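You operate a simulated robot arm through the tools that you are given. There is no shell and no other tool. Be economical: measure what you need, move in short steps, check, and stop when the job is done.

The job below is to be done with a simulated robot arm. You get a single attempt, and the scene is never put back.

JOB
Zero the meter on the clear vial and prove it with a reading.
Fine: low range; turn the vial's mark to the meter's and shut the lid first.

Only the result counts: the job must be done as asked and must still hold three seconds after the hand-in. Knocking over, shifting, dropping, spilling or breaking anything else fails it. A push-on lid holds only when it is set on centred and level and pressed home; a screw cap is set on level and turned clockwise until tight.

ROBOT AND FRAMES
A 7-joint arm with a two-finger gripper, on a carriage that runs on a rail from [0, -12.3] to [0, 225.7] (x, y) and turns from -3.857 to 1.937 rad about z. Base frame: it is fixed where the carriage stands at the start and does not move with it; the origin is on the floor, on the carriage's upright axis, x ahead of it, y to its left, z up; the surface under the hand at the start is at about z = 74. Readings come in cm, rad, newtons and seconds.
Its first joint turns from -2.601 to 2.601 rad. Places, roughly: meter lid [80, 10, 90]; meter switch [60, 10, 80]; range knob [80, 0, 80]; vial with the white cap (3x3x8 cm) [80, 10, 80]; yellow hold key [60, -20, 80]. Payload 2.45 kg.
The TCP is the grasp point between the finger pads, 2.6 cm short of the fingertips. In the tool frame z runs along the fingers and y along their closing line. The gripper opens to 9.6 cm. The gripper's body begins 6.9 cm behind the TCP.
Orientation is that of the tool frame in the base frame, as a unit quaternion [x, y, z, w]. With the fingers straight down and closing along the base's y, the tool's x points along the base's -x, its y along +y and its z along -z.

CONTROLS
- The arm moves only by the tool servo_tool. Its argument "steps" is a list of rows, each a list of 3 entries, a list of its own where there are three numbers: the shift along the tool's x, y, z in units of 200 mm (1.0 is 200 mm), then the turn, a rotation vector about the tool's x, y, z in units of 45 degrees (1.0 is 45 degrees), then the gripper command, from -1 (shut) to 1 (fully open), values between in proportion. In form: [[[tx, ty, tz], [rx, ry, rz], grip], ...]. A call has 1 to 12 rows; each row is the pose to reach, as a shift and turn from the pose commanded when the call began, along the tool's axes at that moment. A call with a number of a shift or a turn outside -1 to 1 is refused whole. Each row takes 0.2 s and may step no farther than 5 cm and 0.15 rad from the row before; otherwise, or with a gripper value out of range, the whole call is refused. A pose out of reach is approached as far as the arm can. The call stops where the force on the tool passes 40 N (or 10 N more than at its start, if that is more) or the arm is blocked; 0.2 s more then pass. Each finger halts on what it meets, pressing with about 30 N; the grip force reading is that of the motor and also rises with nothing between the fingers. The clock runs only during rows and for 0.2 s after the last one: add rows that repeat a pose to give the fingers time. It gives the time, the measured TCP pose, the force on the tool (base axes), the opening and the grip force at its end, in the units of the frame above (readings bear some noise), with the torque about the TCP (base axes, N m) and any sound that the robot's microphone picked up.
- Cameras (640 x 400 px; columns grow to the right, rows downward): "scene" is now at [3.88, 15.22, 162.9]; the picture's right is [-0.23, -0.97, 0.00], its down [-0.63, 0.15, -0.76] and it looks along [0.74, -0.17, -0.65] (base axes); focal length 288 px, centre (320, 200). "wrist" rides on the gripper at [8.2, 0.3, -9.8] in the tool frame; the picture's right is [-0.04, 1.00, 0.00], its down [-0.73, -0.03, -0.68] and it looks along [-0.68, -0.03, 0.73] (tool axes); focal length 256 px, centre (320, 200). There is no depth. A picture from a camera that has moved, and an enlarged one, comes with that camera's place and axes in the base frame and with its lens.
- camera(camera): a new picture of that camera. No time passes.
- raise_lower(by): slides the trunk up (or, below 0, down) by that many cm; the arm and the scene camera ride with it, the base frame stays. It gives what a move gives, with no picture.
- steer(legs): drives the robot by 1 to 6 legs, each [ahead, left, turn to the left] in cm, cm and rad, along the robot's own axes; the way and the turn of a leg run together, so that a leg with both is an arc; at most 150 cm and 3.142 rad a leg. The arm and the cameras ride along, it lands a little off, and it stops where it bumps. It keeps to its track: a leg is cut to what the track allows. It gives what a move gives.
- aim_head(pan, tilt): turns the head with the scene camera to pan (to the left, within 2.705 rad either way) and tilt (down, from -0.506 to 1.204), counted from straight ahead of the robot. It gives what a move gives.
- close_up(camera, box): a new picture of the part [left, top, right, bottom] of that camera's present view, enlarged. No time passes.
- finish_job(): hands the job in; it is judged then, once.

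Go step by step. Nothing tells you exact positions but the pictures and the camera data: compare them with the known pose of the tool, close in by small moves and look again before you grip or let go. The budget is 120 turns and 90 pictures, counting those below and the enlarged ones. Unless the task says otherwise, let go and move clear before handing in, and close with one line.

The tools are called after "Call:" as name(argument=value, ...) on one line, values as JSON. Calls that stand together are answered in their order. servo_tool: Moves the arm, as the interface text tells. Its arguments: {"type":"object","properties":{"steps":{"type":"array"}},"required":["steps"]} The other tools are called the same way: raise_lower (by) slides the trunk up or down; steer (legs) drives the base; aim_head (pan, tilt) turns the head that bears the scene camera; camera (camera) takes a picture; close_up (camera, box) takes an enlarged picture of a part of a camera's view; finish_job () hands the job in.

At the start:

```text
t: 0.0
tcp_pos: [89.57, 18.18, 116.1]
ee_rot: [0.0, 1.0, 0.001, 0.0]
contact_force: [-0.7, 0.1, -0.1]
torque: [-0.03, -0.01, 0.0]
gripper_width: 9.58
finger_force: 0.1
trunk travel left (down, up): [-62.5, 8.5]
robot x, y, heading: [-0.39, -0.3, 0.002]
head pan, tilt: [-0.227, 0.702]
```

scene: 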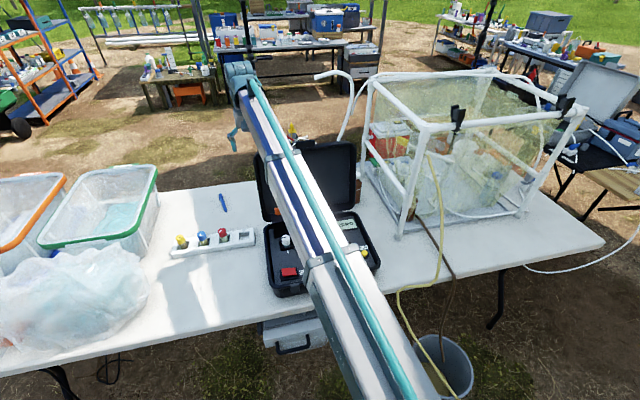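
wrist: 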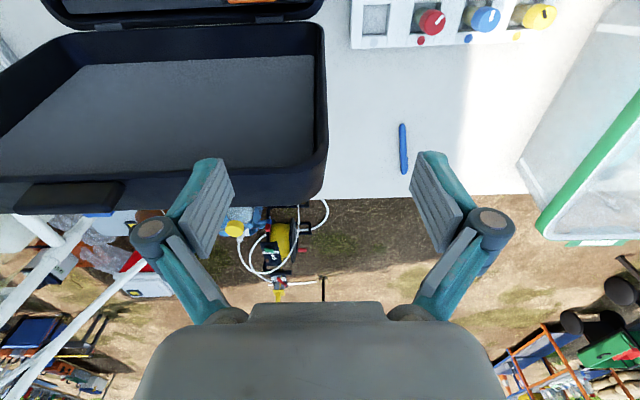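

The meter sits in a black case, with a row of vials to its left. I'll take enlarged views first.

Call:
close_up(camera="scene", box=[230, 130, 400, 310])

Call:
close_up(camera="scene", box=[160, 180, 270, 260])

```text
2.22 times, centred on (315, 220) of scene
camera zoom: at [3.88, 15.22, 162.9], right [-0.23, -0.97, 0.0], down [-0.63, 0.15, -0.76], along [0.74, -0.17, -0.65], focal length 640 px, centre (331, 156)
```

zoom: 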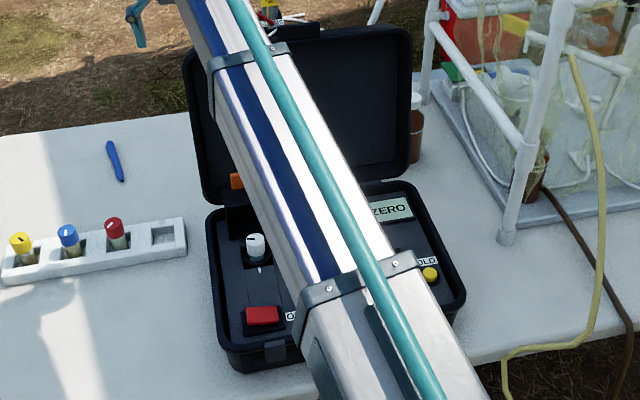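

```text
5.00 times, centred on (215, 220) of scene
camera zoom: at [3.88, 15.22, 162.9], right [-0.23, -0.97, 0.0], down [-0.63, 0.15, -0.76], along [0.74, -0.17, -0.65], focal length 1441 px, centre (845, 100)
```

zoom: 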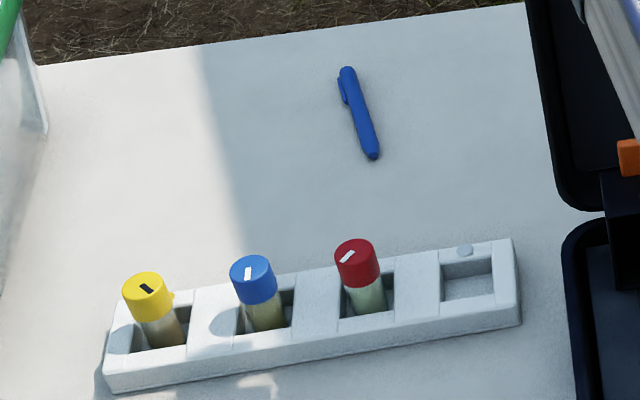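

The clear vial is already in the meter well. The arm hides half the meter, so I'll swing it to the left.

Call:
servo_tool(steps=[[[0.1, 0.2, 0], [0, 0, 0], 1], [[0.2, 0.4, 0], [0, 0, 0], 1], [[0.25, 0.6, 0], [0, 0, 0], 1], [[0.3, 0.8, 0], [0, 0, 0], 1], [[0.3, 1.0, 0], [0, 0, 0], 1]])

Call:
servo_tool(steps=[[[0.0, 0.2, 0], [0, 0, 0], 1], [[0.0, 0.4, 0], [0, 0, 0], 1], [[0.0, 0.6, 0], [0, 0, 0], 1], [[0.0, 0.8, 0], [0, 0, 0], 1]])

Call:
close_up(camera="scene", box=[250, 130, 400, 310])

```text
t: 1.2
tcp_pos: [83.47, 38.18, 116.13]
ee_rot: [0.0, 1.0, -0.001, 0.0]
contact_force: [0.1, 0.4, 0.3]
torque: [-0.03, 0.0, -0.03]
gripper_width: 9.62
finger_force: 0.1
trunk travel left (down, up): [-62.5, 8.5]
robot x, y, heading: [-0.25, -0.13, 0.002]
head pan, tilt: [-0.227, 0.702]
```

```text
t: 2.2
tcp_pos: [83.51, 54.04, 116.09]
ee_rot: [-0.001, 1.0, -0.001, 0.0]
contact_force: [0.2, -1.2, -0.3]
torque: [0.01, -0.04, 0.01]
gripper_width: 9.61
finger_force: 0.0
trunk travel left (down, up): [-62.5, 8.5]
robot x, y, heading: [0.06, -0.13, 0.002]
head pan, tilt: [-0.227, 0.702]
```

```text
2.22 times, centred on (325, 220) of scene
camera zoom: at [3.88, 15.28, 162.89], right [-0.23, -0.97, 0.0], down [-0.63, 0.15, -0.76], along [0.74, -0.17, -0.65], focal length 640 px, centre (309, 156)
```

zoom: 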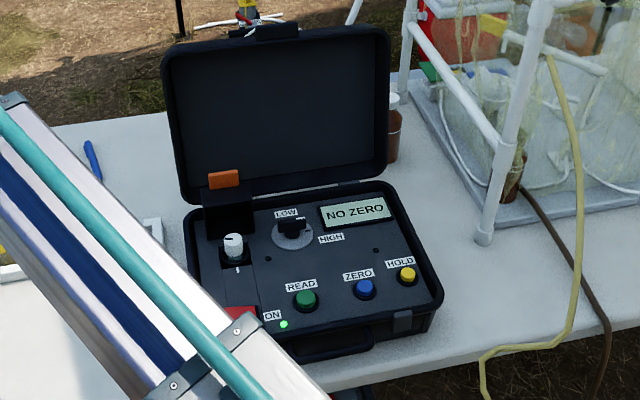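

Call:
close_up(camera="scene", box=[290, 205, 370, 285])

Call:
close_up(camera="scene", box=[290, 205, 340, 245])

```text
5.00 times, centred on (330, 245) of scene
camera zoom: at [3.88, 15.28, 162.89], right [-0.23, -0.97, 0.0], down [-0.63, 0.15, -0.76], along [0.74, -0.17, -0.65], focal length 1441 px, centre (270, -25)
```

zoom: 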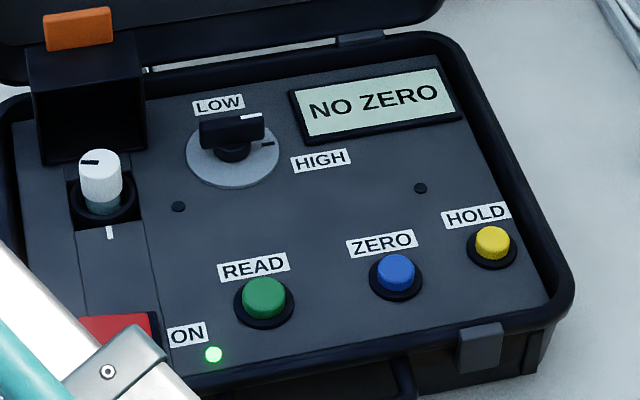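

```text
10.00 times, centred on (315, 225) of scene
camera zoom: at [3.88, 15.28, 162.89], right [-0.23, -0.97, 0.0], down [-0.63, 0.15, -0.76], along [0.74, -0.17, -0.65], focal length 2882 px, centre (370, -50)
```

zoom: 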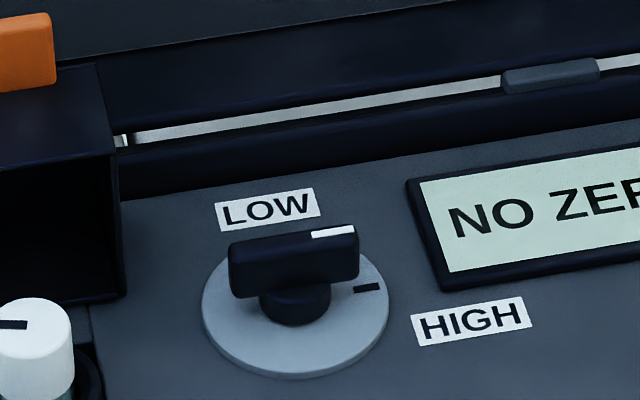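

Power is on, the display shows "NO ZERO", the range is on HIGH and the vial's cap mark is off the meter's mark. I'll bring the wrist camera over the panel to triangulate.

Call:
servo_tool(steps=[[[0.15, -0.18, 0], [0, 0, 0], 1], [[0.3, -0.36, 0], [0, 0, 0], 1], [[0.45, -0.54, 0], [0, 0, 0], 1], [[0.6, -0.72, 0], [0, 0, 0], 1], [[0.75, -0.9, 0], [0, 0, 0], 1], [[0.85, -1.0, 0], [0, 0, 0], 1]])

Call:
servo_tool(steps=[[[0.1, -0.2, 0], [0, 0, 0], 1], [[0.2, -0.4, 0], [0, 0, 0], 1], [[0.3, -0.6, 0], [0, 0, 0], 1], [[0.35, -0.8, 0], [0, 0, 0], 1], [[0.35, -1.0, 0], [0, 0, 0], 1]])

Call:
servo_tool(steps=[[[0.0, -0.2, 0], [0, 0, 0], 1], [[0.0, -0.4, 0], [0, 0, 0], 1], [[0.0, -0.6, 0], [0, 0, 0], 1]])

Call:
camera(camera="wrist")

```text
t: 3.6
tcp_pos: [66.47, 33.92, 116.28]
ee_rot: [0.0, 1.0, 0.0, 0.0]
contact_force: [-0.5, 0.5, 0.0]
torque: [0.0, 0.06, -0.01]
gripper_width: 9.6
finger_force: 0.0
trunk travel left (down, up): [-62.5, 8.5]
robot x, y, heading: [0.17, -0.25, -0.004]
head pan, tilt: [-0.227, 0.702]
```

```text
t: 4.8
tcp_pos: [59.45, 14.12, 116.32]
ee_rot: [-0.001, 1.0, 0.001, 0.0]
contact_force: [-0.2, 0.8, 0.0]
torque: [0.0, 0.0, 0.01]
gripper_width: 9.61
finger_force: 0.1
trunk travel left (down, up): [-62.5, 8.5]
robot x, y, heading: [0.42, 0.02, 0.003]
head pan, tilt: [-0.227, 0.702]
```

```text
t: 5.6
tcp_pos: [59.38, 1.99, 116.1]
ee_rot: [0.0, 1.0, 0.0, 0.0]
contact_force: [0.1, -1.0, -0.7]
torque: [-0.01, 0.0, 0.03]
gripper_width: 9.6
finger_force: 0.2
trunk travel left (down, up): [-62.5, 8.5]
robot x, y, heading: [0.08, -0.21, 0.004]
head pan, tilt: [-0.227, 0.702]
```

```text
82 pictures are left
camera wrist: at [51.39, 2.22, 125.93], right [0.04, 1.0, 0.0], down [0.73, -0.03, 0.68], along [0.68, -0.03, -0.73], focal length 256 px, centre (320, 200)
```

wrist: 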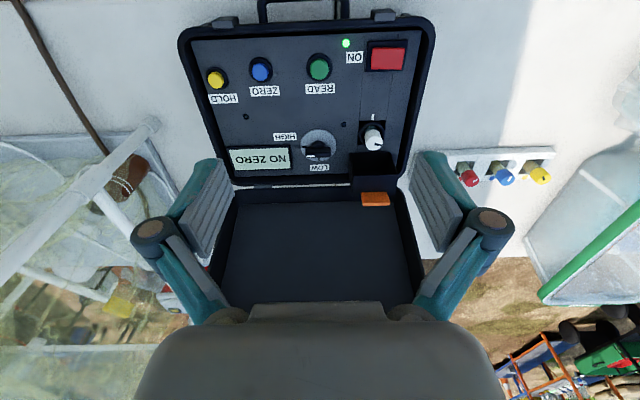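

Call:
close_up(camera="wrist", box=[170, 10, 450, 210])

Call:
close_up(camera="wrist", box=[280, 100, 420, 210])

```text
2.00 times, centred on (310, 110) of wrist
camera zoom: at [51.39, 2.22, 125.93], right [0.04, 1.0, 0.0], down [0.73, -0.03, 0.68], along [0.68, -0.03, -0.73], focal length 512 px, centre (340, 380)
```

zoom: 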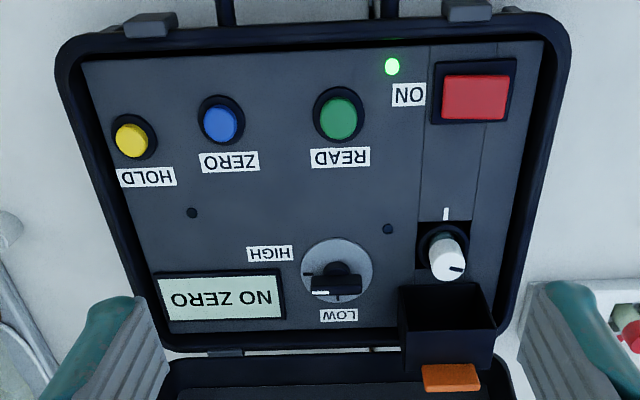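

```text
3.64 times, centred on (350, 155) of wrist
camera zoom: at [51.39, 2.22, 125.93], right [0.04, 1.0, 0.0], down [0.73, -0.03, 0.68], along [0.68, -0.03, -0.73], focal length 931 px, centre (211, 364)
```

zoom: 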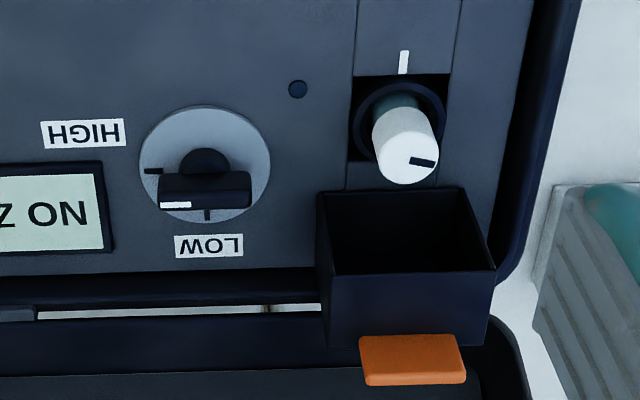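

Both views put the vial cap at about [76.4, 11.1, 84.5]. I'll hover above it and look again.

Call:
servo_tool(steps=[[[-0.12, 0.07, 0.13], [0, 0, 0], 0.2], [[-0.26, 0.14, 0.26], [0, 0, 0], 0.2], [[-0.4, 0.21, 0.4], [0, 0, 0], 0.2], [[-0.54, 0.28, 0.53], [0, 0, 0], 0.2], [[-0.68, 0.35, 0.66], [0, 0, 0], 0.2], [[-0.76, 0.4, 0.74], [0, 0, 0], 0.2], [[-0.84, 0.45, 0.82], [0, 0, 0], 0.2], [[-0.84, 0.45, 0.82], [0, 0, 0], 0.2]])

Call:
camera(camera="wrist")

Call:
close_up(camera="scene", box=[250, 170, 350, 270])

```text
t: 7.4
tcp_pos: [76.43, 10.91, 99.62]
ee_rot: [0.0, 1.0, 0.0, 0.0]
contact_force: [-0.2, -0.1, -0.6]
torque: [0.0, 0.02, 0.04]
gripper_width: 5.76
finger_force: 0.0
trunk travel left (down, up): [-62.5, 8.5]
robot x, y, heading: [-0.16, -0.04, -0.004]
head pan, tilt: [-0.227, 0.702]
```

```text
79 pictures are left
camera wrist: at [68.41, 11.3, 109.61], right [0.04, 1.0, 0.0], down [0.73, -0.03, 0.68], along [0.68, -0.03, -0.73], focal length 256 px, centre (320, 200)
```

wrist: 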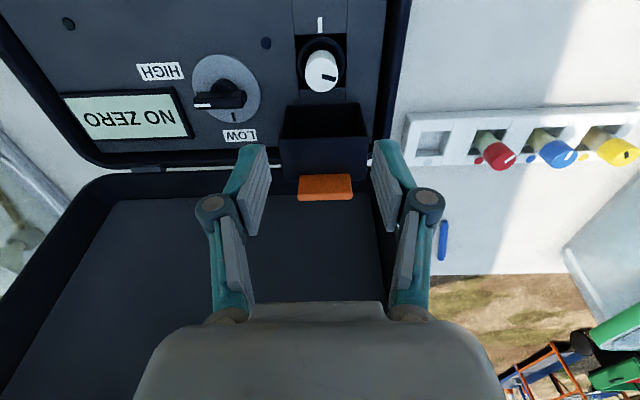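

```text
4.00 times, centred on (300, 220) of scene
camera zoom: at [3.89, 15.22, 162.9], right [-0.23, -0.97, 0.0], down [-0.63, 0.15, -0.76], along [0.74, -0.17, -0.65], focal length 1153 px, centre (400, 120)
```

zoom: 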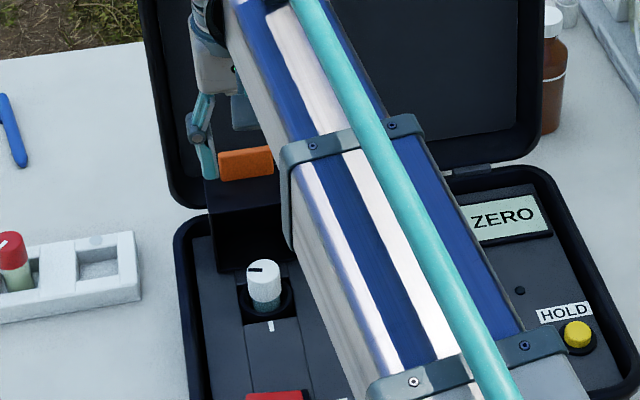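

Call:
close_up(camera="wrist", box=[260, 5, 400, 205])

Call:
close_up(camera="wrist", box=[285, 10, 355, 105])

```text
2.00 times, centred on (330, 105) of wrist
camera zoom: at [68.41, 11.3, 109.61], right [0.04, 1.0, 0.0], down [0.73, -0.03, 0.68], along [0.68, -0.03, -0.73], focal length 512 px, centre (300, 390)
```

zoom: 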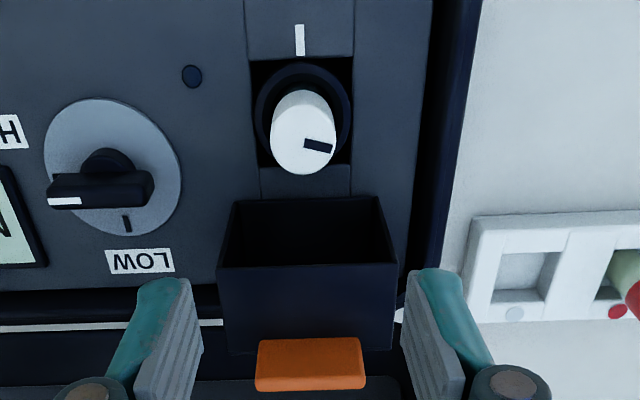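

```text
4.21 times, centred on (320, 58) of wrist
camera zoom: at [68.41, 11.3, 109.61], right [0.04, 1.0, 0.0], down [0.73, -0.03, 0.68], along [0.68, -0.03, -0.73], focal length 1078 px, centre (320, 800)
```

zoom: 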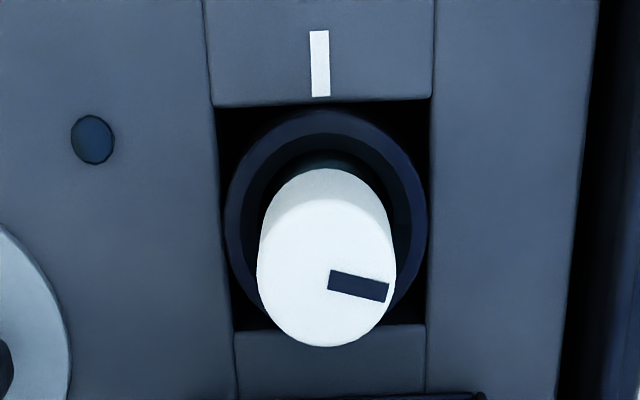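

The cap's top centre is at about [76.0, 11.1, 84.9]. Its mark points about 103° clockwise of the meter's tick. I'll pre-turn the wrist so that the turn is centred on its neutral pose.

Call:
servo_tool(steps=[[[0.01, 0.01, 0.05], [0, 0, 0.18], -0.2], [[0.02, 0.01, 0.1], [0, 0, 0.36], -0.2], [[0.02, 0.01, 0.15], [0, 0, 0.54], -0.2], [[0.02, 0.01, 0.2], [0, 0, 0.72], -0.2], [[0.02, 0.01, 0.25], [0, 0, 0.9], -0.2], [[0.02, 0.01, 0.3], [0, 0, 1.0], -0.2]])

Call:
servo_tool(steps=[[[0, 0, 0.05], [0, 0, 0.13], -0.2], [[0, 0, 0.1], [0, 0, 0.13], -0.2]])

Call:
camera(camera="wrist")

Call:
close_up(camera="scene", box=[260, 180, 340, 260])

```text
t: 8.8
tcp_pos: [75.86, 11.38, 93.73]
ee_rot: [0.384, 0.923, 0.0, 0.0]
contact_force: [0.3, -0.2, 0.5]
torque: [0.01, -0.01, -0.01]
gripper_width: 3.84
finger_force: 0.0
trunk travel left (down, up): [-62.5, 8.5]
robot x, y, heading: [0.04, 0.11, 0.001]
head pan, tilt: [-0.227, 0.702]
```

```text
t: 9.4
tcp_pos: [75.94, 11.2, 91.69]
ee_rot: [0.43, 0.903, 0.0, -0.001]
contact_force: [0.8, -0.1, -0.7]
torque: [0.03, 0.02, -0.04]
gripper_width: 3.85
finger_force: 0.0
trunk travel left (down, up): [-62.5, 8.5]
robot x, y, heading: [0.03, 0.11, 0.004]
head pan, tilt: [-0.227, 0.702]
```

```text
75 pictures are left
camera wrist: at [71.12, 17.71, 101.57], right [0.8, 0.6, 0.0], down [0.44, -0.59, 0.68], along [0.41, -0.54, -0.73], focal length 256 px, centre (320, 200)
```

wrist: 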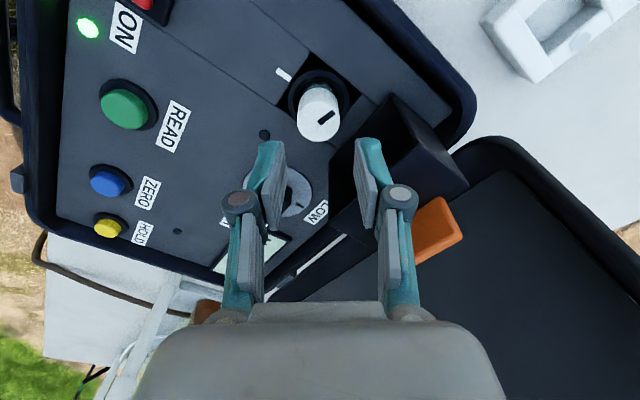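

```text
5.00 times, centred on (300, 220) of scene
camera zoom: at [3.89, 15.22, 162.9], right [-0.23, -0.97, 0.0], down [-0.63, 0.15, -0.76], along [0.74, -0.17, -0.65], focal length 1441 px, centre (420, 100)
```

zoom: 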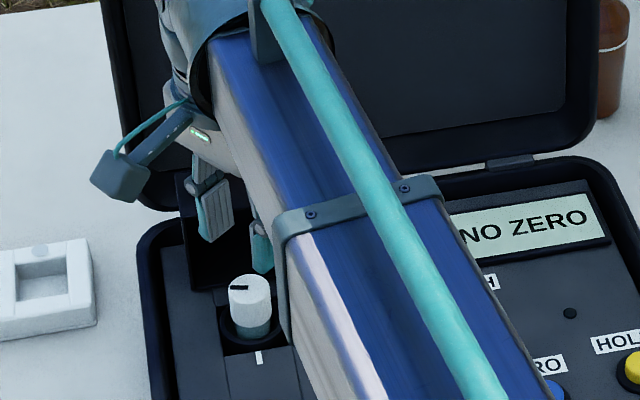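

Call:
close_up(camera="wrist", box=[260, 50, 480, 270])

```text
1.82 times, centred on (370, 160) of wrist
camera zoom: at [71.12, 17.71, 101.57], right [0.8, 0.6, 0.0], down [0.44, -0.59, 0.68], along [0.41, -0.54, -0.73], focal length 465 px, centre (229, 273)
```

zoom: 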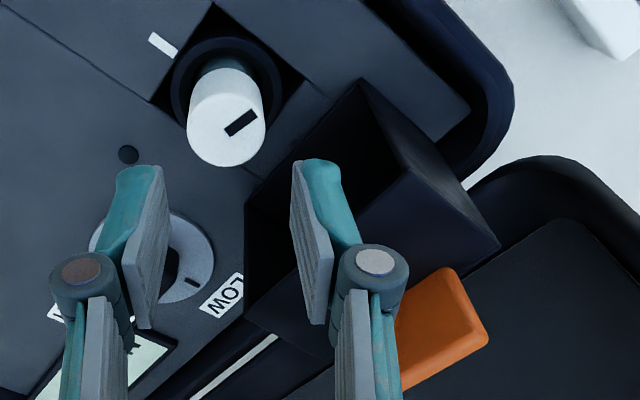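

The cap sits centred between the fingers and the hood stays at x ≥ 80.8, which leaves enough clearance. I'll descend and grip the cap.

Call:
servo_tool(steps=[[[0, 0, 0.1], [0, 0, 0], -0.2], [[0, 0, 0.2], [0, 0, 0], -0.2], [[0, 0, 0.3], [0, 0, 0], -0.2], [[0, 0, 0.375], [0, 0, 0], -0.2], [[0, 0, 0.375], [0, 0, 0], -0.2]])

Call:
close_up(camera="wrist", box=[230, 50, 430, 250])

Call:
close_up(camera="scene", box=[260, 180, 340, 260])

```text
t: 10.6
tcp_pos: [76.01, 11.26, 84.21]
ee_rot: [0.429, 0.903, 0.0, 0.0]
contact_force: [0.5, -0.6, 0.6]
torque: [-0.03, 0.01, -0.02]
gripper_width: 3.84
finger_force: 0.1
trunk travel left (down, up): [-62.5, 8.5]
robot x, y, heading: [0.16, -0.02, 0.003]
head pan, tilt: [-0.227, 0.702]
```

```text
2.00 times, centred on (330, 150) of wrist
camera zoom: at [71.17, 17.69, 94.08], right [0.8, 0.6, 0.0], down [0.44, -0.59, 0.68], along [0.41, -0.54, -0.73], focal length 512 px, centre (300, 300)
```

zoom: 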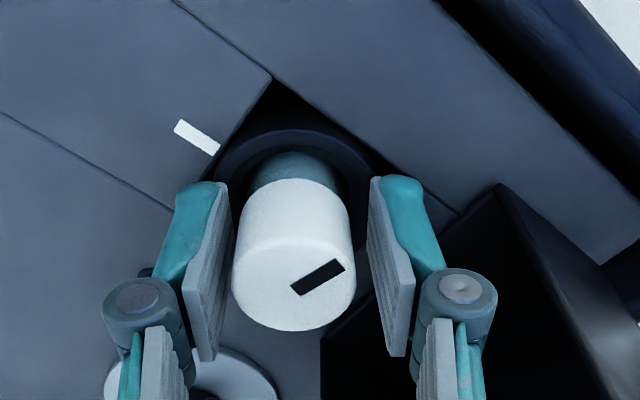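

```text
5.00 times, centred on (300, 220) of scene
camera zoom: at [3.88, 15.22, 162.9], right [-0.23, -0.97, 0.0], down [-0.63, 0.15, -0.76], along [0.74, -0.17, -0.65], focal length 1441 px, centre (420, 100)
```

zoom: 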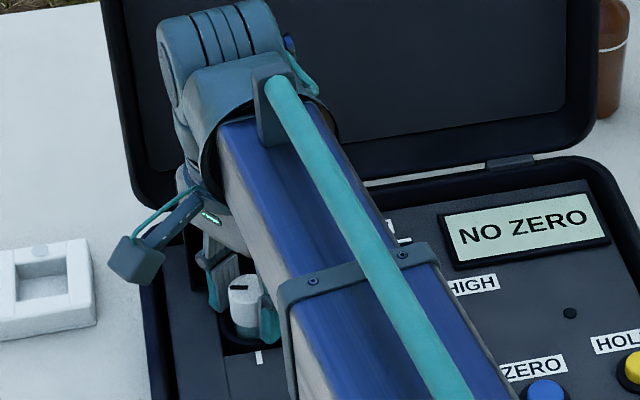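

Call:
servo_tool(steps=[[[0, 0, 0], [0, 0, 0], -1], [[0, 0, 0], [0, 0, 0], -1], [[0, 0, 0], [0, 0, 0], -1]])

Call:
servo_tool(steps=[[[0, 0, 0], [0, 0, -0.15], -1], [[0, 0, 0], [0, 0, -0.3], -1], [[0, 0, 0], [0, 0, -0.45], -1], [[0, 0, 0], [0, 0, -0.6], -1], [[0, 0, 0], [0, 0, -0.75], -1], [[0, 0, 0], [0, 0, -0.9], -1], [[0, 0, 0], [0, 0, -1.0], -1]])

Call:
close_up(camera="wrist", box=[230, 50, 430, 250])

```text
t: 11.4
tcp_pos: [75.97, 11.31, 84.26]
ee_rot: [0.43, 0.903, 0.0, 0.0]
contact_force: [0.6, 0.6, -0.2]
torque: [0.0, 0.05, -0.01]
gripper_width: 2.75
finger_force: 30.3
trunk travel left (down, up): [-62.5, 8.5]
robot x, y, heading: [0.08, -0.32, 0.001]
head pan, tilt: [-0.227, 0.702]
```

```text
t: 13.0
tcp_pos: [75.88, 11.31, 84.25]
ee_rot: [0.05, 0.999, 0.0, -0.001]
contact_force: [-0.2, 0.2, 0.2]
torque: [-0.04, 0.01, -0.01]
gripper_width: 2.75
finger_force: 30.1
trunk travel left (down, up): [-62.5, 8.5]
robot x, y, heading: [-0.13, 0.36, -0.0]
head pan, tilt: [-0.227, 0.702]
```

```text
2.00 times, centred on (330, 150) of wrist
camera zoom: at [67.95, 12.35, 94.12], right [0.14, 0.99, 0.0], down [0.73, -0.1, 0.68], along [0.67, -0.1, -0.73], focal length 512 px, centre (300, 300)
```

zoom: 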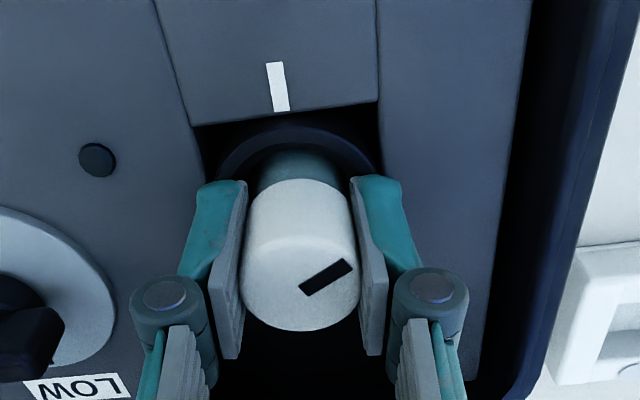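

The vial turns with the gripper. I'll continue for the remaining 58° or so.

Call:
servo_tool(steps=[[[0, 0, 0], [0, 0, -0.15], -1], [[0, 0, 0], [0, 0, -0.3], -1], [[0, 0, 0], [0, 0, -0.45], -1], [[0, 0, 0], [0, 0, -0.6], -1], [[0, 0, 0], [0, 0, -0.75], -1], [[0, 0, 0], [0, 0, -0.9], -1], [[0, 0, 0], [0, 0, -1.0], -1]])

Call:
servo_tool(steps=[[[0, 0, 0], [0, 0, -0.15], -1], [[0, 0, 0], [0, 0, -0.27], -1], [[0, 0, 0], [0, 0, -0.27], -1]])

Call:
close_up(camera="wrist", box=[230, 50, 430, 250])

Call:
close_up(camera="scene", box=[270, 210, 330, 260])

```text
t: 14.6
tcp_pos: [75.94, 11.22, 84.23]
ee_rot: [-0.336, 0.942, 0.0, 0.0]
contact_force: [0.0, -0.6, -0.1]
torque: [0.01, 0.0, -0.01]
gripper_width: 2.71
finger_force: 29.9
trunk travel left (down, up): [-62.5, 8.5]
robot x, y, heading: [-0.14, 0.15, -0.002]
head pan, tilt: [-0.227, 0.702]
```

```text
t: 15.4
tcp_pos: [75.93, 11.38, 84.38]
ee_rot: [-0.434, 0.901, 0.0, 0.0]
contact_force: [-1.1, -0.2, -0.1]
torque: [0.01, -0.04, 0.0]
gripper_width: 2.76
finger_force: 30.2
trunk travel left (down, up): [-62.5, 8.5]
robot x, y, heading: [0.03, 0.14, 0.004]
head pan, tilt: [-0.227, 0.702]
```

```text
2.00 times, centred on (330, 150) of wrist
camera zoom: at [70.66, 5.03, 94.12], right [-0.76, 0.66, 0.0], down [0.48, 0.55, 0.68], along [0.44, 0.51, -0.73], focal length 512 px, centre (300, 300)
```

zoom: 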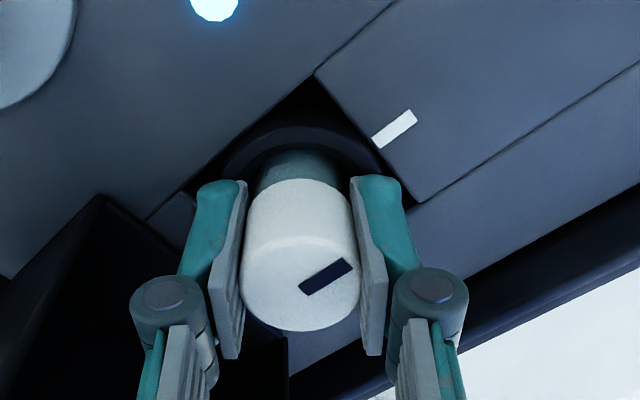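

```text
8.00 times, centred on (300, 235) of scene
camera zoom: at [3.88, 15.22, 162.9], right [-0.23, -0.97, 0.0], down [-0.63, 0.15, -0.76], along [0.74, -0.17, -0.65], focal length 2306 px, centre (480, -80)
```

zoom: 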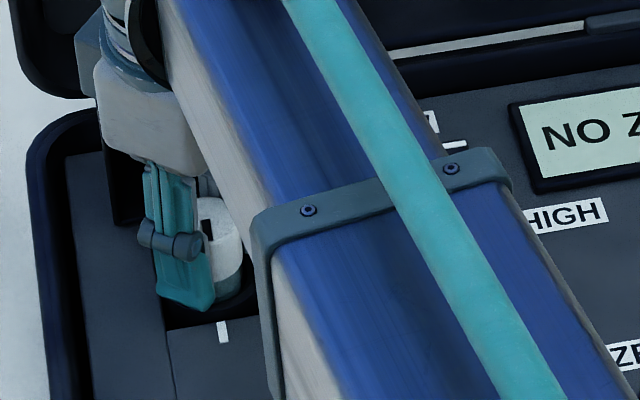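

By my measurements the turn is complete to within a few degrees. I'll release, lift and check it from above.

Call:
servo_tool(steps=[[[0, 0, 0], [0, 0, 0], -0.2], [[0, 0, 0], [0, 0, 0], -0.2], [[0, 0, -0.15], [0, 0, 0], -0.2], [[0, 0, -0.3], [0, 0, 0.1], -0.2], [[0, 0, -0.45], [0, 0, 0.28], -0.2], [[0, 0, -0.55], [0, 0, 0.46], -0.2], [[0, 0, -0.65], [0, 0, 0.64], -0.2], [[0, 0, -0.75], [0, 0, 0.82], -0.2], [[0, 0, -0.75], [0, 0, 1.0], -0.2]])

Call:
servo_tool(steps=[[[0, 0, 0], [0, 0, 0.13], -0.2], [[0, 0, 0], [0, 0, 0.13], -0.2]])

Call:
close_up(camera="wrist", box=[285, 10, 355, 105])

Call:
close_up(camera="scene", box=[270, 210, 330, 260])

```text
t: 17.4
tcp_pos: [75.96, 11.2, 99.33]
ee_rot: [-0.053, 0.999, -0.001, 0.0]
contact_force: [-0.2, -0.6, 0.2]
torque: [-0.02, 0.01, -0.01]
gripper_width: 3.85
finger_force: 0.0
trunk travel left (down, up): [-62.5, 8.5]
robot x, y, heading: [-0.27, -0.24, -0.001]
head pan, tilt: [-0.227, 0.702]
```

```text
t: 18.0
tcp_pos: [75.99, 11.25, 99.3]
ee_rot: [-0.003, 1.0, 0.0, 0.001]
contact_force: [-0.3, -0.2, 0.2]
torque: [-0.02, 0.0, -0.01]
gripper_width: 3.82
finger_force: 0.0
trunk travel left (down, up): [-62.5, 8.5]
robot x, y, heading: [-0.13, 0.09, -0.005]
head pan, tilt: [-0.227, 0.702]
```

```text
4.21 times, centred on (320, 58) of wrist
camera zoom: at [67.89, 11.46, 109.12], right [0.03, 1.0, 0.0], down [0.73, -0.02, 0.68], along [0.68, -0.02, -0.73], focal length 1078 px, centre (320, 800)
```

zoom: 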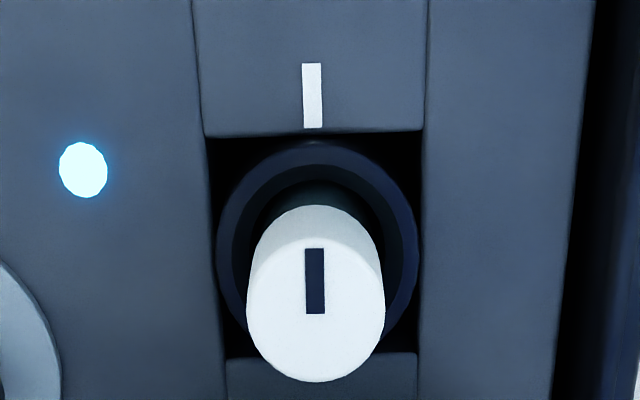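

```text
8.00 times, centred on (300, 235) of scene
camera zoom: at [3.88, 15.22, 162.9], right [-0.23, -0.97, 0.0], down [-0.63, 0.15, -0.76], along [0.74, -0.17, -0.65], focal length 2306 px, centre (480, -80)
```

zoom: 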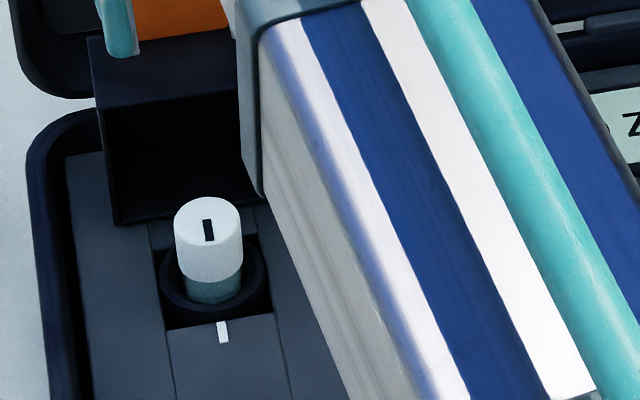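

The mark is aligned and a lamp beside the well has lit. Next is the lid, a hood with an orange tab, so I'll look at its geometry.

Call:
camera(camera="wrist")

Call:
close_up(camera="scene", box=[250, 170, 330, 250])

```text
65 pictures are left
camera wrist: at [67.89, 11.46, 109.12], right [0.03, 1.0, 0.0], down [0.73, -0.02, 0.68], along [0.68, -0.02, -0.73], focal length 256 px, centre (320, 200)
```

wrist: 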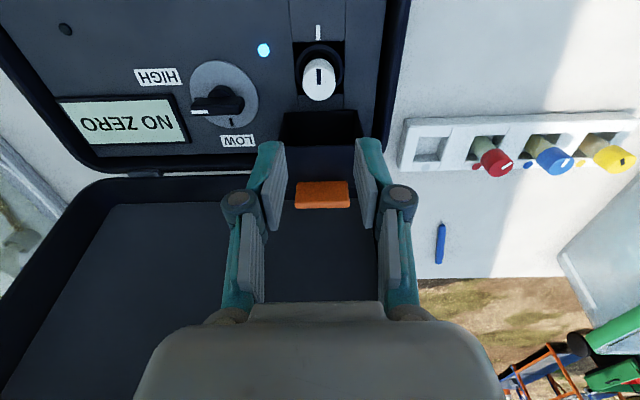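

```text
5.00 times, centred on (290, 210) of scene
camera zoom: at [3.88, 15.22, 162.9], right [-0.23, -0.97, 0.0], down [-0.63, 0.15, -0.76], along [0.74, -0.17, -0.65], focal length 1441 px, centre (470, 150)
```

zoom: 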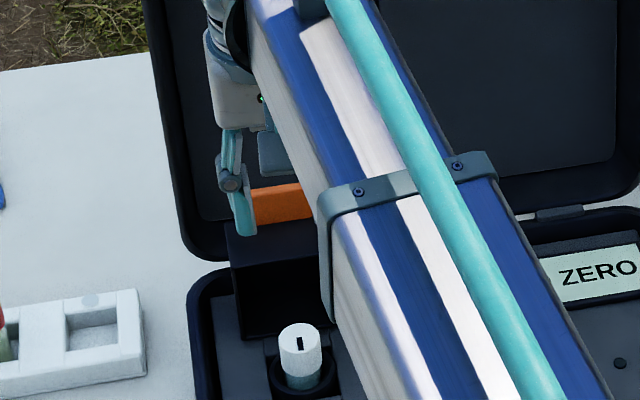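

The tab sits at about [86, 11.3, 88], close to the case lid. I'll tilt the hand back about 30° to keep it clear of the case lid and get a flatter view of the tab.

Call:
servo_tool(steps=[[[0, 0, 0], [0, -0.17, 0], 0.4], [[0, 0, 0], [0, -0.34, 0], 0.4], [[0, 0, 0], [0, -0.51, 0], 0.4], [[0, 0, 0], [0, -0.67, 0], 0.4], [[0, 0, 0], [0, -0.67, 0], 0.4]])

Call:
camera(camera="wrist")

```text
t: 19.2
tcp_pos: [75.87, 11.23, 99.33]
ee_rot: [-0.003, 0.965, 0.001, 0.261]
contact_force: [-1.2, 0.1, 0.1]
torque: [-0.02, 0.0, -0.02]
gripper_width: 6.71
finger_force: 0.1
trunk travel left (down, up): [-62.5, 8.5]
robot x, y, heading: [0.16, -0.21, 0.002]
head pan, tilt: [-0.227, 0.702]
```

```text
63 pictures are left
camera wrist: at [64.06, 11.42, 103.68], right [0.03, 1.0, 0.02], down [0.29, -0.03, 0.96], along [0.96, -0.02, -0.29], focal length 256 px, centre (320, 200)
```

wrist: 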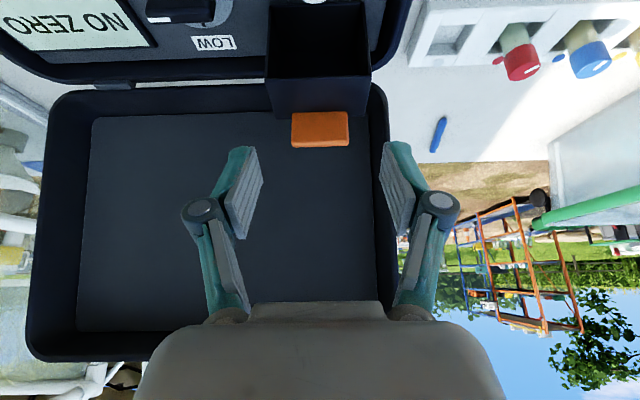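

Call:
close_up(camera="wrist", box=[240, 0, 400, 170])

```text
2.35 times, centred on (320, 85) of wrist
camera zoom: at [64.06, 11.42, 103.68], right [0.03, 1.0, 0.02], down [0.29, -0.03, 0.96], along [0.96, -0.02, -0.29], focal length 602 px, centre (320, 471)
```

zoom: 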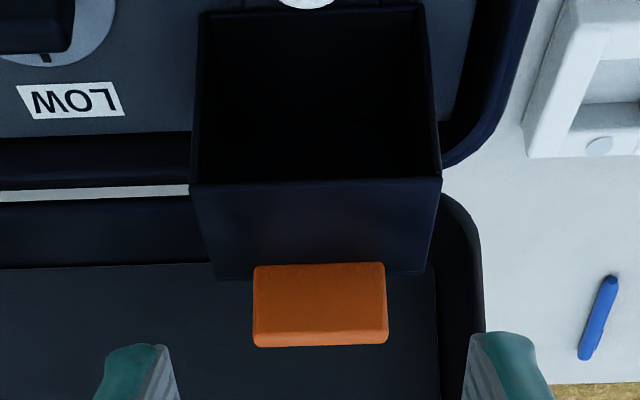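

Call:
servo_tool(steps=[[[-0.06, 0, 0.1], [0, 0, 0], 0.55], [[-0.12, -0.005, 0.2], [0, 0, 0], 0.55], [[-0.174, -0.006, 0.31], [0, 0, 0], 0.55], [[-0.174, -0.006, 0.31], [0, 0, 0], 0.55]])

Call:
close_up(camera="wrist", box=[160, 50, 480, 250])

Call:
close_up(camera="scene", box=[240, 150, 340, 230])

```text
t: 20.2
tcp_pos: [82.16, 11.2, 95.67]
ee_rot: [-0.004, 0.965, 0.001, 0.261]
contact_force: [0.7, 0.1, 0.3]
torque: [0.03, 0.03, -0.03]
gripper_width: 7.44
finger_force: 0.1
trunk travel left (down, up): [-62.5, 8.5]
robot x, y, heading: [-0.12, 0.06, -0.001]
head pan, tilt: [-0.227, 0.702]
```

```text
2.00 times, centred on (320, 150) of wrist
camera zoom: at [70.25, 11.38, 100.1], right [0.03, 1.0, 0.02], down [0.29, -0.03, 0.96], along [0.96, -0.02, -0.29], focal length 512 px, centre (320, 300)
```

zoom: 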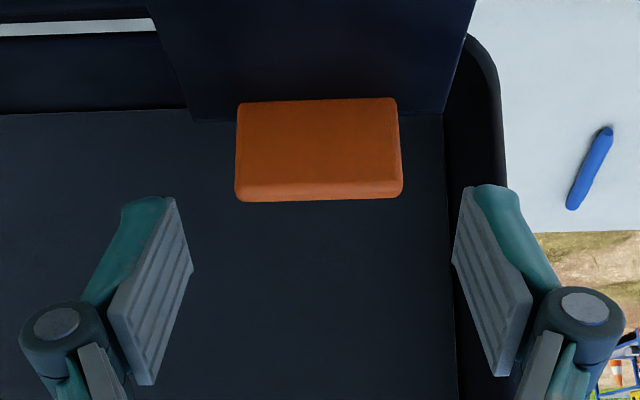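

```text
5.00 times, centred on (290, 190) of scene
camera zoom: at [3.9, 15.22, 162.9], right [-0.23, -0.97, 0.0], down [-0.63, 0.15, -0.76], along [0.74, -0.17, -0.65], focal length 1441 px, centre (470, 250)
```

zoom: 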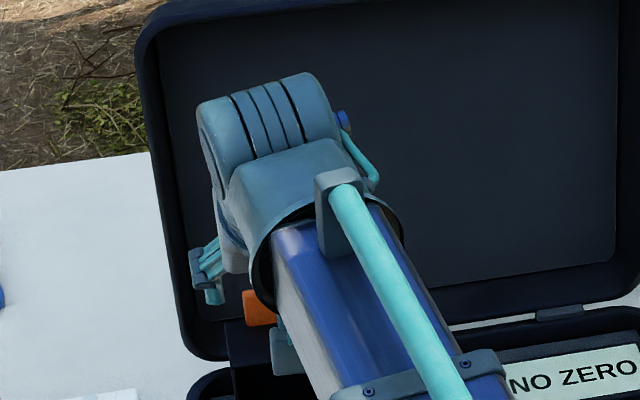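

The tab is about 4.9 cm wide, centred near [83.9, 11.2, 91.2]. I'll advance and grip its ends.

Call:
servo_tool(steps=[[[0.01, 0, 0.08], [0, 0, 0], 0.55], [[0.025, 0, 0.165], [0, 0, 0], 0.55], [[0.025, 0, 0.165], [0, 0, 0], 0.2]])

Call:
close_up(camera="wrist", box=[160, 50, 480, 250])

```text
t: 21.0
tcp_pos: [83.32, 11.27, 92.54]
ee_rot: [-0.003, 0.966, 0.001, 0.26]
contact_force: [0.2, -0.4, 0.2]
torque: [-0.02, -0.02, -0.01]
gripper_width: 5.76
finger_force: 0.1
trunk travel left (down, up): [-62.5, 8.5]
robot x, y, heading: [-0.27, 0.2, 0.001]
head pan, tilt: [-0.227, 0.702]
```

```text
2.00 times, centred on (320, 150) of wrist
camera zoom: at [71.43, 11.4, 97.03], right [0.03, 1.0, 0.02], down [0.29, -0.03, 0.96], along [0.96, -0.02, -0.29], focal length 512 px, centre (320, 300)
```

zoom: 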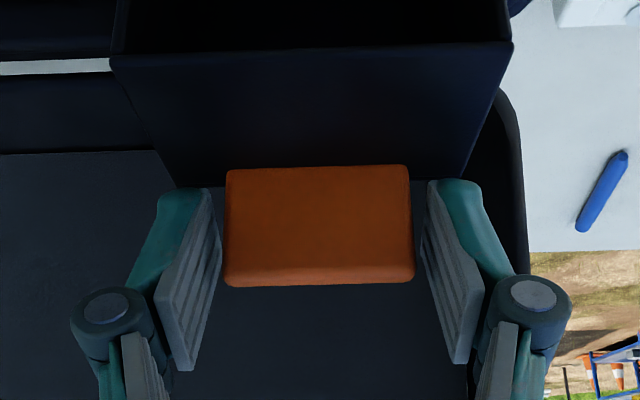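

Call:
servo_tool(steps=[[[0, 0, 0], [0, 0, 0], -1], [[0, 0, 0], [0, 0, 0], -1], [[0, 0, 0], [0, 0, 0], -1]])

Call:
servo_tool(steps=[[[0.0375, 0, -0.036], [0, 0, 0], -1], [[0.0845, 0, -0.0735], [0, 0, 0], -1], [[0.1265, 0, -0.1], [0, 0, 0], -1], [[0.171, 0, -0.124], [0, 0, 0], -1]])

Call:
camera(camera="wrist")

```text
t: 21.8
tcp_pos: [83.28, 11.27, 92.76]
ee_rot: [-0.003, 0.966, 0.001, 0.26]
contact_force: [0.1, -2.4, -1.1]
torque: [-0.15, -0.01, -0.07]
gripper_width: 4.93
finger_force: 45.0
trunk travel left (down, up): [-62.5, 8.5]
robot x, y, heading: [0.16, 0.04, -0.007]
head pan, tilt: [-0.227, 0.702]
```

```text
t: 22.8
tcp_pos: [79.1, 11.15, 93.13]
ee_rot: [-0.003, 0.965, 0.002, 0.263]
contact_force: [11.9, -1.8, 13.9]
torque: [0.04, -1.51, -0.29]
gripper_width: 4.95
finger_force: 45.0
trunk travel left (down, up): [-62.5, 8.5]
robot x, y, heading: [0.19, 0.1, 0.005]
head pan, tilt: [-0.227, 0.702]
```

```text
58 pictures are left
camera wrist: at [67.23, 11.35, 97.52], right [0.03, 1.0, 0.02], down [0.29, -0.03, 0.96], along [0.96, -0.02, -0.29], focal length 256 px, centre (320, 200)
```

wrist: 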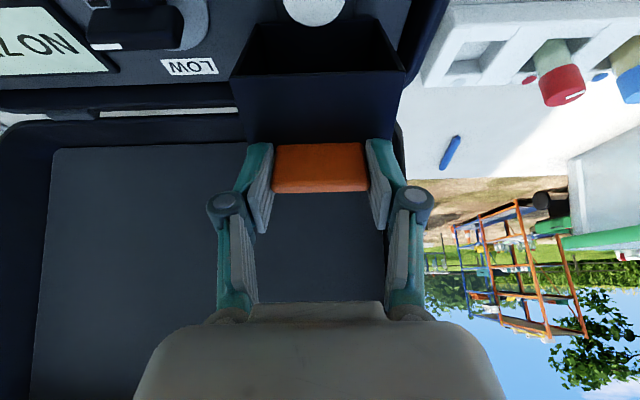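

The hood is swinging with the tab. I'll continue past the tipping point.

Call:
servo_tool(steps=[[[0.046, 0, -0.019], [0, 0, 0], -1], [[0.094, 0, -0.034], [0, 0, 0], -1], [[0.143, 0, -0.045], [0, 0, 0], -1], [[0.192, 0, -0.052], [0, 0, 0], -1]])

Call:
camera(camera="wrist")

```text
t: 23.8
tcp_pos: [75.29, 11.19, 91.97]
ee_rot: [-0.005, 0.965, 0.002, 0.263]
contact_force: [7.3, 3.9, 13.1]
torque: [0.18, -1.46, -0.04]
gripper_width: 4.95
finger_force: 44.3
trunk travel left (down, up): [-62.5, 8.5]
robot x, y, heading: [-0.2, 0.16, 0.003]
head pan, tilt: [-0.227, 0.702]
```

```text
57 pictures are left
camera wrist: at [63.31, 11.33, 96.39], right [0.03, 1.0, 0.02], down [0.29, -0.03, 0.96], along [0.96, -0.02, -0.29], focal length 256 px, centre (320, 200)
```

wrist: 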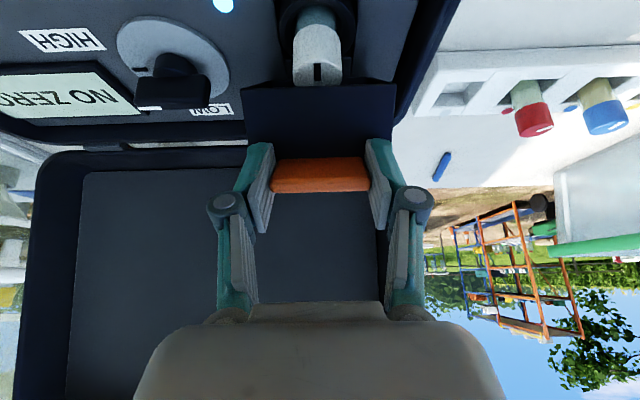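

Call:
servo_tool(steps=[[[0.033, 0, 0], [0, 0.08, 0], -1], [[0.066, 0, 0], [0, 0.167, 0], -1], [[0.1, 0, 0.006], [0, 0.25, 0], -1], [[0.133, 0, 0.012], [0, 0.333, 0], -1], [[0.197, 0, 0.035], [0, 0.5, 0], -1], [[0.26, 0, 0.066], [0, 0.667, 0], -1]])

Call:
camera(camera="wrist")

Call:
close_up(camera="scene", box=[250, 180, 350, 260])

```text
t: 25.2
tcp_pos: [71.31, 11.14, 88.22]
ee_rot: [-0.004, 1.0, -0.001, 0.001]
contact_force: [-2.0, 8.3, 14.5]
torque: [-0.3, -1.11, -0.54]
gripper_width: 4.87
finger_force: 44.5
trunk travel left (down, up): [-62.5, 8.5]
robot x, y, heading: [0.21, -0.01, -0.001]
head pan, tilt: [-0.227, 0.702]
```

```text
56 pictures are left
camera wrist: at [63.21, 11.4, 98.06], right [0.03, 1.0, 0.0], down [0.73, -0.02, 0.68], along [0.68, -0.02, -0.73], focal length 256 px, centre (320, 200)
```

wrist: 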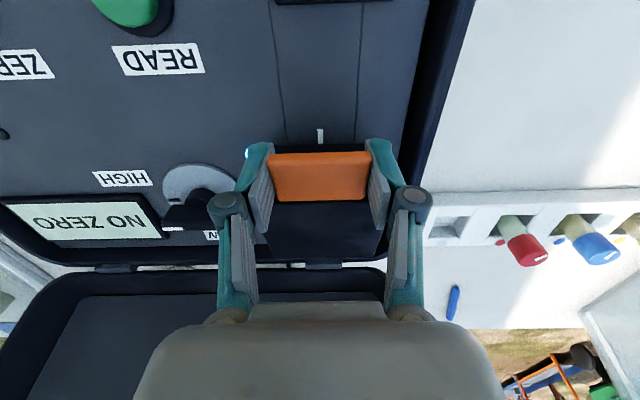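

```text
5.00 times, centred on (300, 220) of scene
camera zoom: at [3.67, 15.29, 162.88], right [-0.23, -0.97, 0.0], down [-0.63, 0.14, -0.76], along [0.74, -0.17, -0.64], focal length 1441 px, centre (420, 100)
```

zoom: 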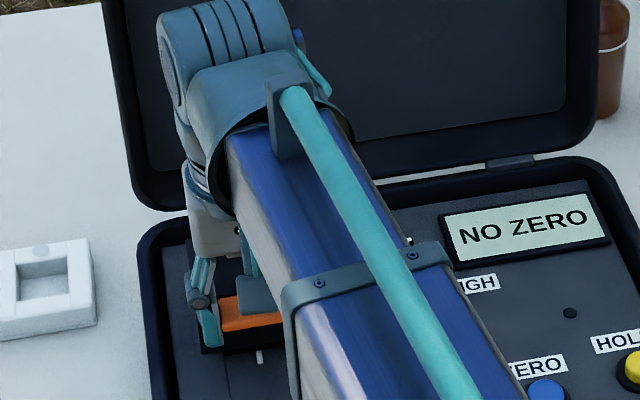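

Call:
servo_tool(steps=[[[0.03, 0, 0.045], [0, 0, 0], -1], [[0.053, 0, 0.09], [0, 0, 0], -1], [[0.069, 0, 0.13], [0, 0, 0], -1], [[0.08, 0, 0.165], [0, 0, 0], -1]])

Call:
camera(camera="wrist")

```text
t: 26.2
tcp_pos: [69.84, 11.19, 85.16]
ee_rot: [-0.004, 1.0, 0.0, 0.002]
contact_force: [16.2, 11.3, 32.7]
torque: [-0.02, -0.25, -0.73]
gripper_width: 4.81
finger_force: 45.4
trunk travel left (down, up): [-62.5, 8.5]
robot x, y, heading: [0.19, -0.04, 0.003]
head pan, tilt: [-0.227, 0.702]
```

```text
54 pictures are left
camera wrist: at [61.71, 11.4, 94.86], right [0.03, 1.0, 0.0], down [0.73, -0.02, 0.68], along [0.68, -0.02, -0.73], focal length 256 px, centre (320, 200)
```

wrist: 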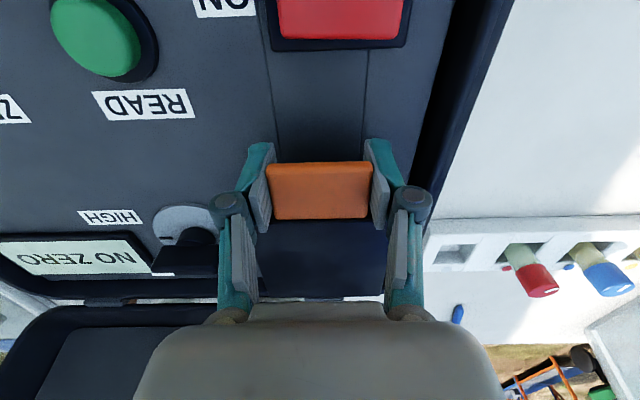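

The force is rising, so the hood may already be nearly seated. I'll release, lift and look.

Call:
servo_tool(steps=[[[0, 0, 0], [0, 0, 0], 0.3], [[0, 0, 0], [0, 0, 0], 0.3], [[0, 0, -0.15], [0, 0, 0], 0.3], [[0.1, 0, -0.35], [0, 0, 0], 0.3], [[0.2, 0, -0.55], [0, 0, 0], 0.3], [[0.3, 0, -0.75], [0, 0, 0], -0.2]])

Call:
camera(camera="wrist")

Call:
close_up(camera="wrist", box=[240, 0, 420, 160])

```text
t: 27.6
tcp_pos: [63.77, 11.0, 100.02]
ee_rot: [-0.005, 1.0, 0.0, 0.002]
contact_force: [0.2, -0.6, 0.2]
torque: [0.01, 0.0, 0.02]
gripper_width: 3.83
finger_force: 0.1
trunk travel left (down, up): [-62.5, 8.5]
robot x, y, heading: [0.29, -0.02, 0.004]
head pan, tilt: [-0.227, 0.702]
```

```text
53 pictures are left
camera wrist: at [55.59, 11.21, 109.8], right [0.03, 1.0, 0.0], down [0.73, -0.02, 0.68], along [0.68, -0.02, -0.73], focal length 256 px, centre (320, 200)
```

wrist: 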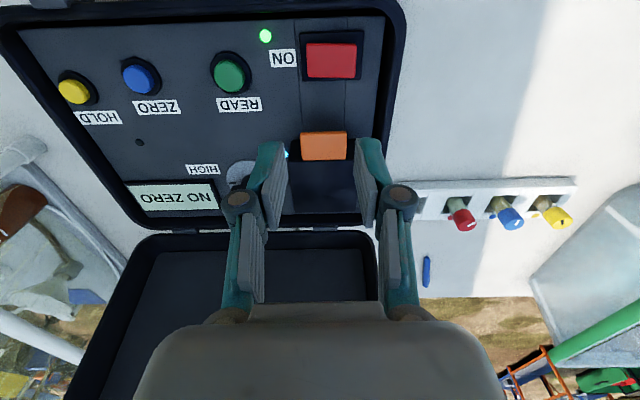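

```text
2.50 times, centred on (330, 80) of wrist
camera zoom: at [55.59, 11.21, 109.8], right [0.03, 1.0, 0.0], down [0.73, -0.02, 0.68], along [0.68, -0.02, -0.73], focal length 640 px, centre (295, 500)
```

zoom: 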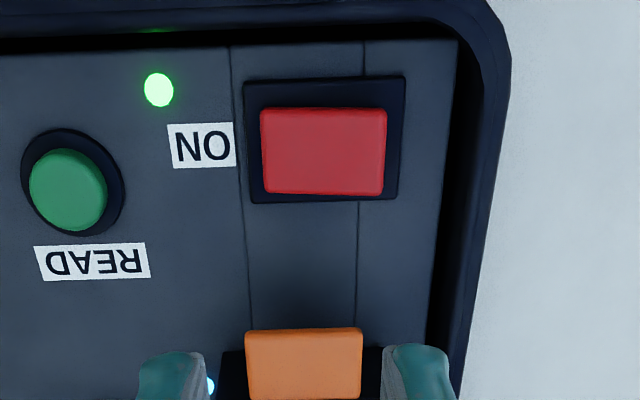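

Now I'll press the lid home with closed fingertips on the tab.

Call:
servo_tool(steps=[[[-0.17, 0.005, 0.1], [0, 0, 0], -1], [[-0.33, 0.01, 0.2], [0, 0, 0], -1], [[-0.33, 0.01, 0.4], [0, 0, 0], -1], [[-0.33, 0.01, 0.45], [0, 0, 0], -1]])

Call:
servo_tool(steps=[[[0, 0, 0.05], [0, 0, 0], -1], [[0, 0, 0.1], [0, 0, 0], -1], [[0, 0, 0.15], [0, 0, 0], -1], [[0, 0, 0.2], [0, 0, 0], -1], [[0, 0, 0.25], [0, 0, 0], -1], [[0, 0, 0.29], [0, 0, 0], -1]])

Call:
camera(camera="wrist")

```text
t: 28.6
tcp_pos: [70.53, 11.26, 90.79]
ee_rot: [-0.004, 1.0, -0.001, 0.001]
contact_force: [-0.1, 0.0, -0.6]
torque: [-0.01, -0.01, -0.02]
gripper_width: 0.01
finger_force: 28.3
trunk travel left (down, up): [-62.5, 8.5]
robot x, y, heading: [0.43, 0.03, -0.0]
head pan, tilt: [-0.227, 0.702]
```

```text
t: 29.6
tcp_pos: [70.37, 11.26, 88.13]
ee_rot: [-0.004, 1.0, 0.001, 0.005]
contact_force: [-4.1, -2.2, 33.3]
torque: [-0.07, 0.1, 0.02]
gripper_width: 0.61
finger_force: 28.4
trunk travel left (down, up): [-62.5, 8.5]
robot x, y, heading: [0.14, 0.2, -0.004]
head pan, tilt: [-0.227, 0.702]
stopped in row 4: the force on the tool passed its limit at 51 N (the readings are from after the stop); the commanded pose is now the measured one
```

```text
51 pictures are left
camera wrist: at [62.09, 11.46, 97.87], right [0.03, 1.0, 0.0], down [0.73, -0.02, 0.69], along [0.69, -0.02, -0.73], focal length 256 px, centre (320, 200)
```

wrist: 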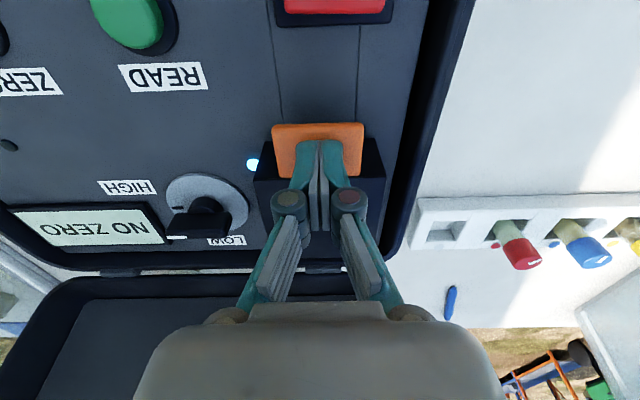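

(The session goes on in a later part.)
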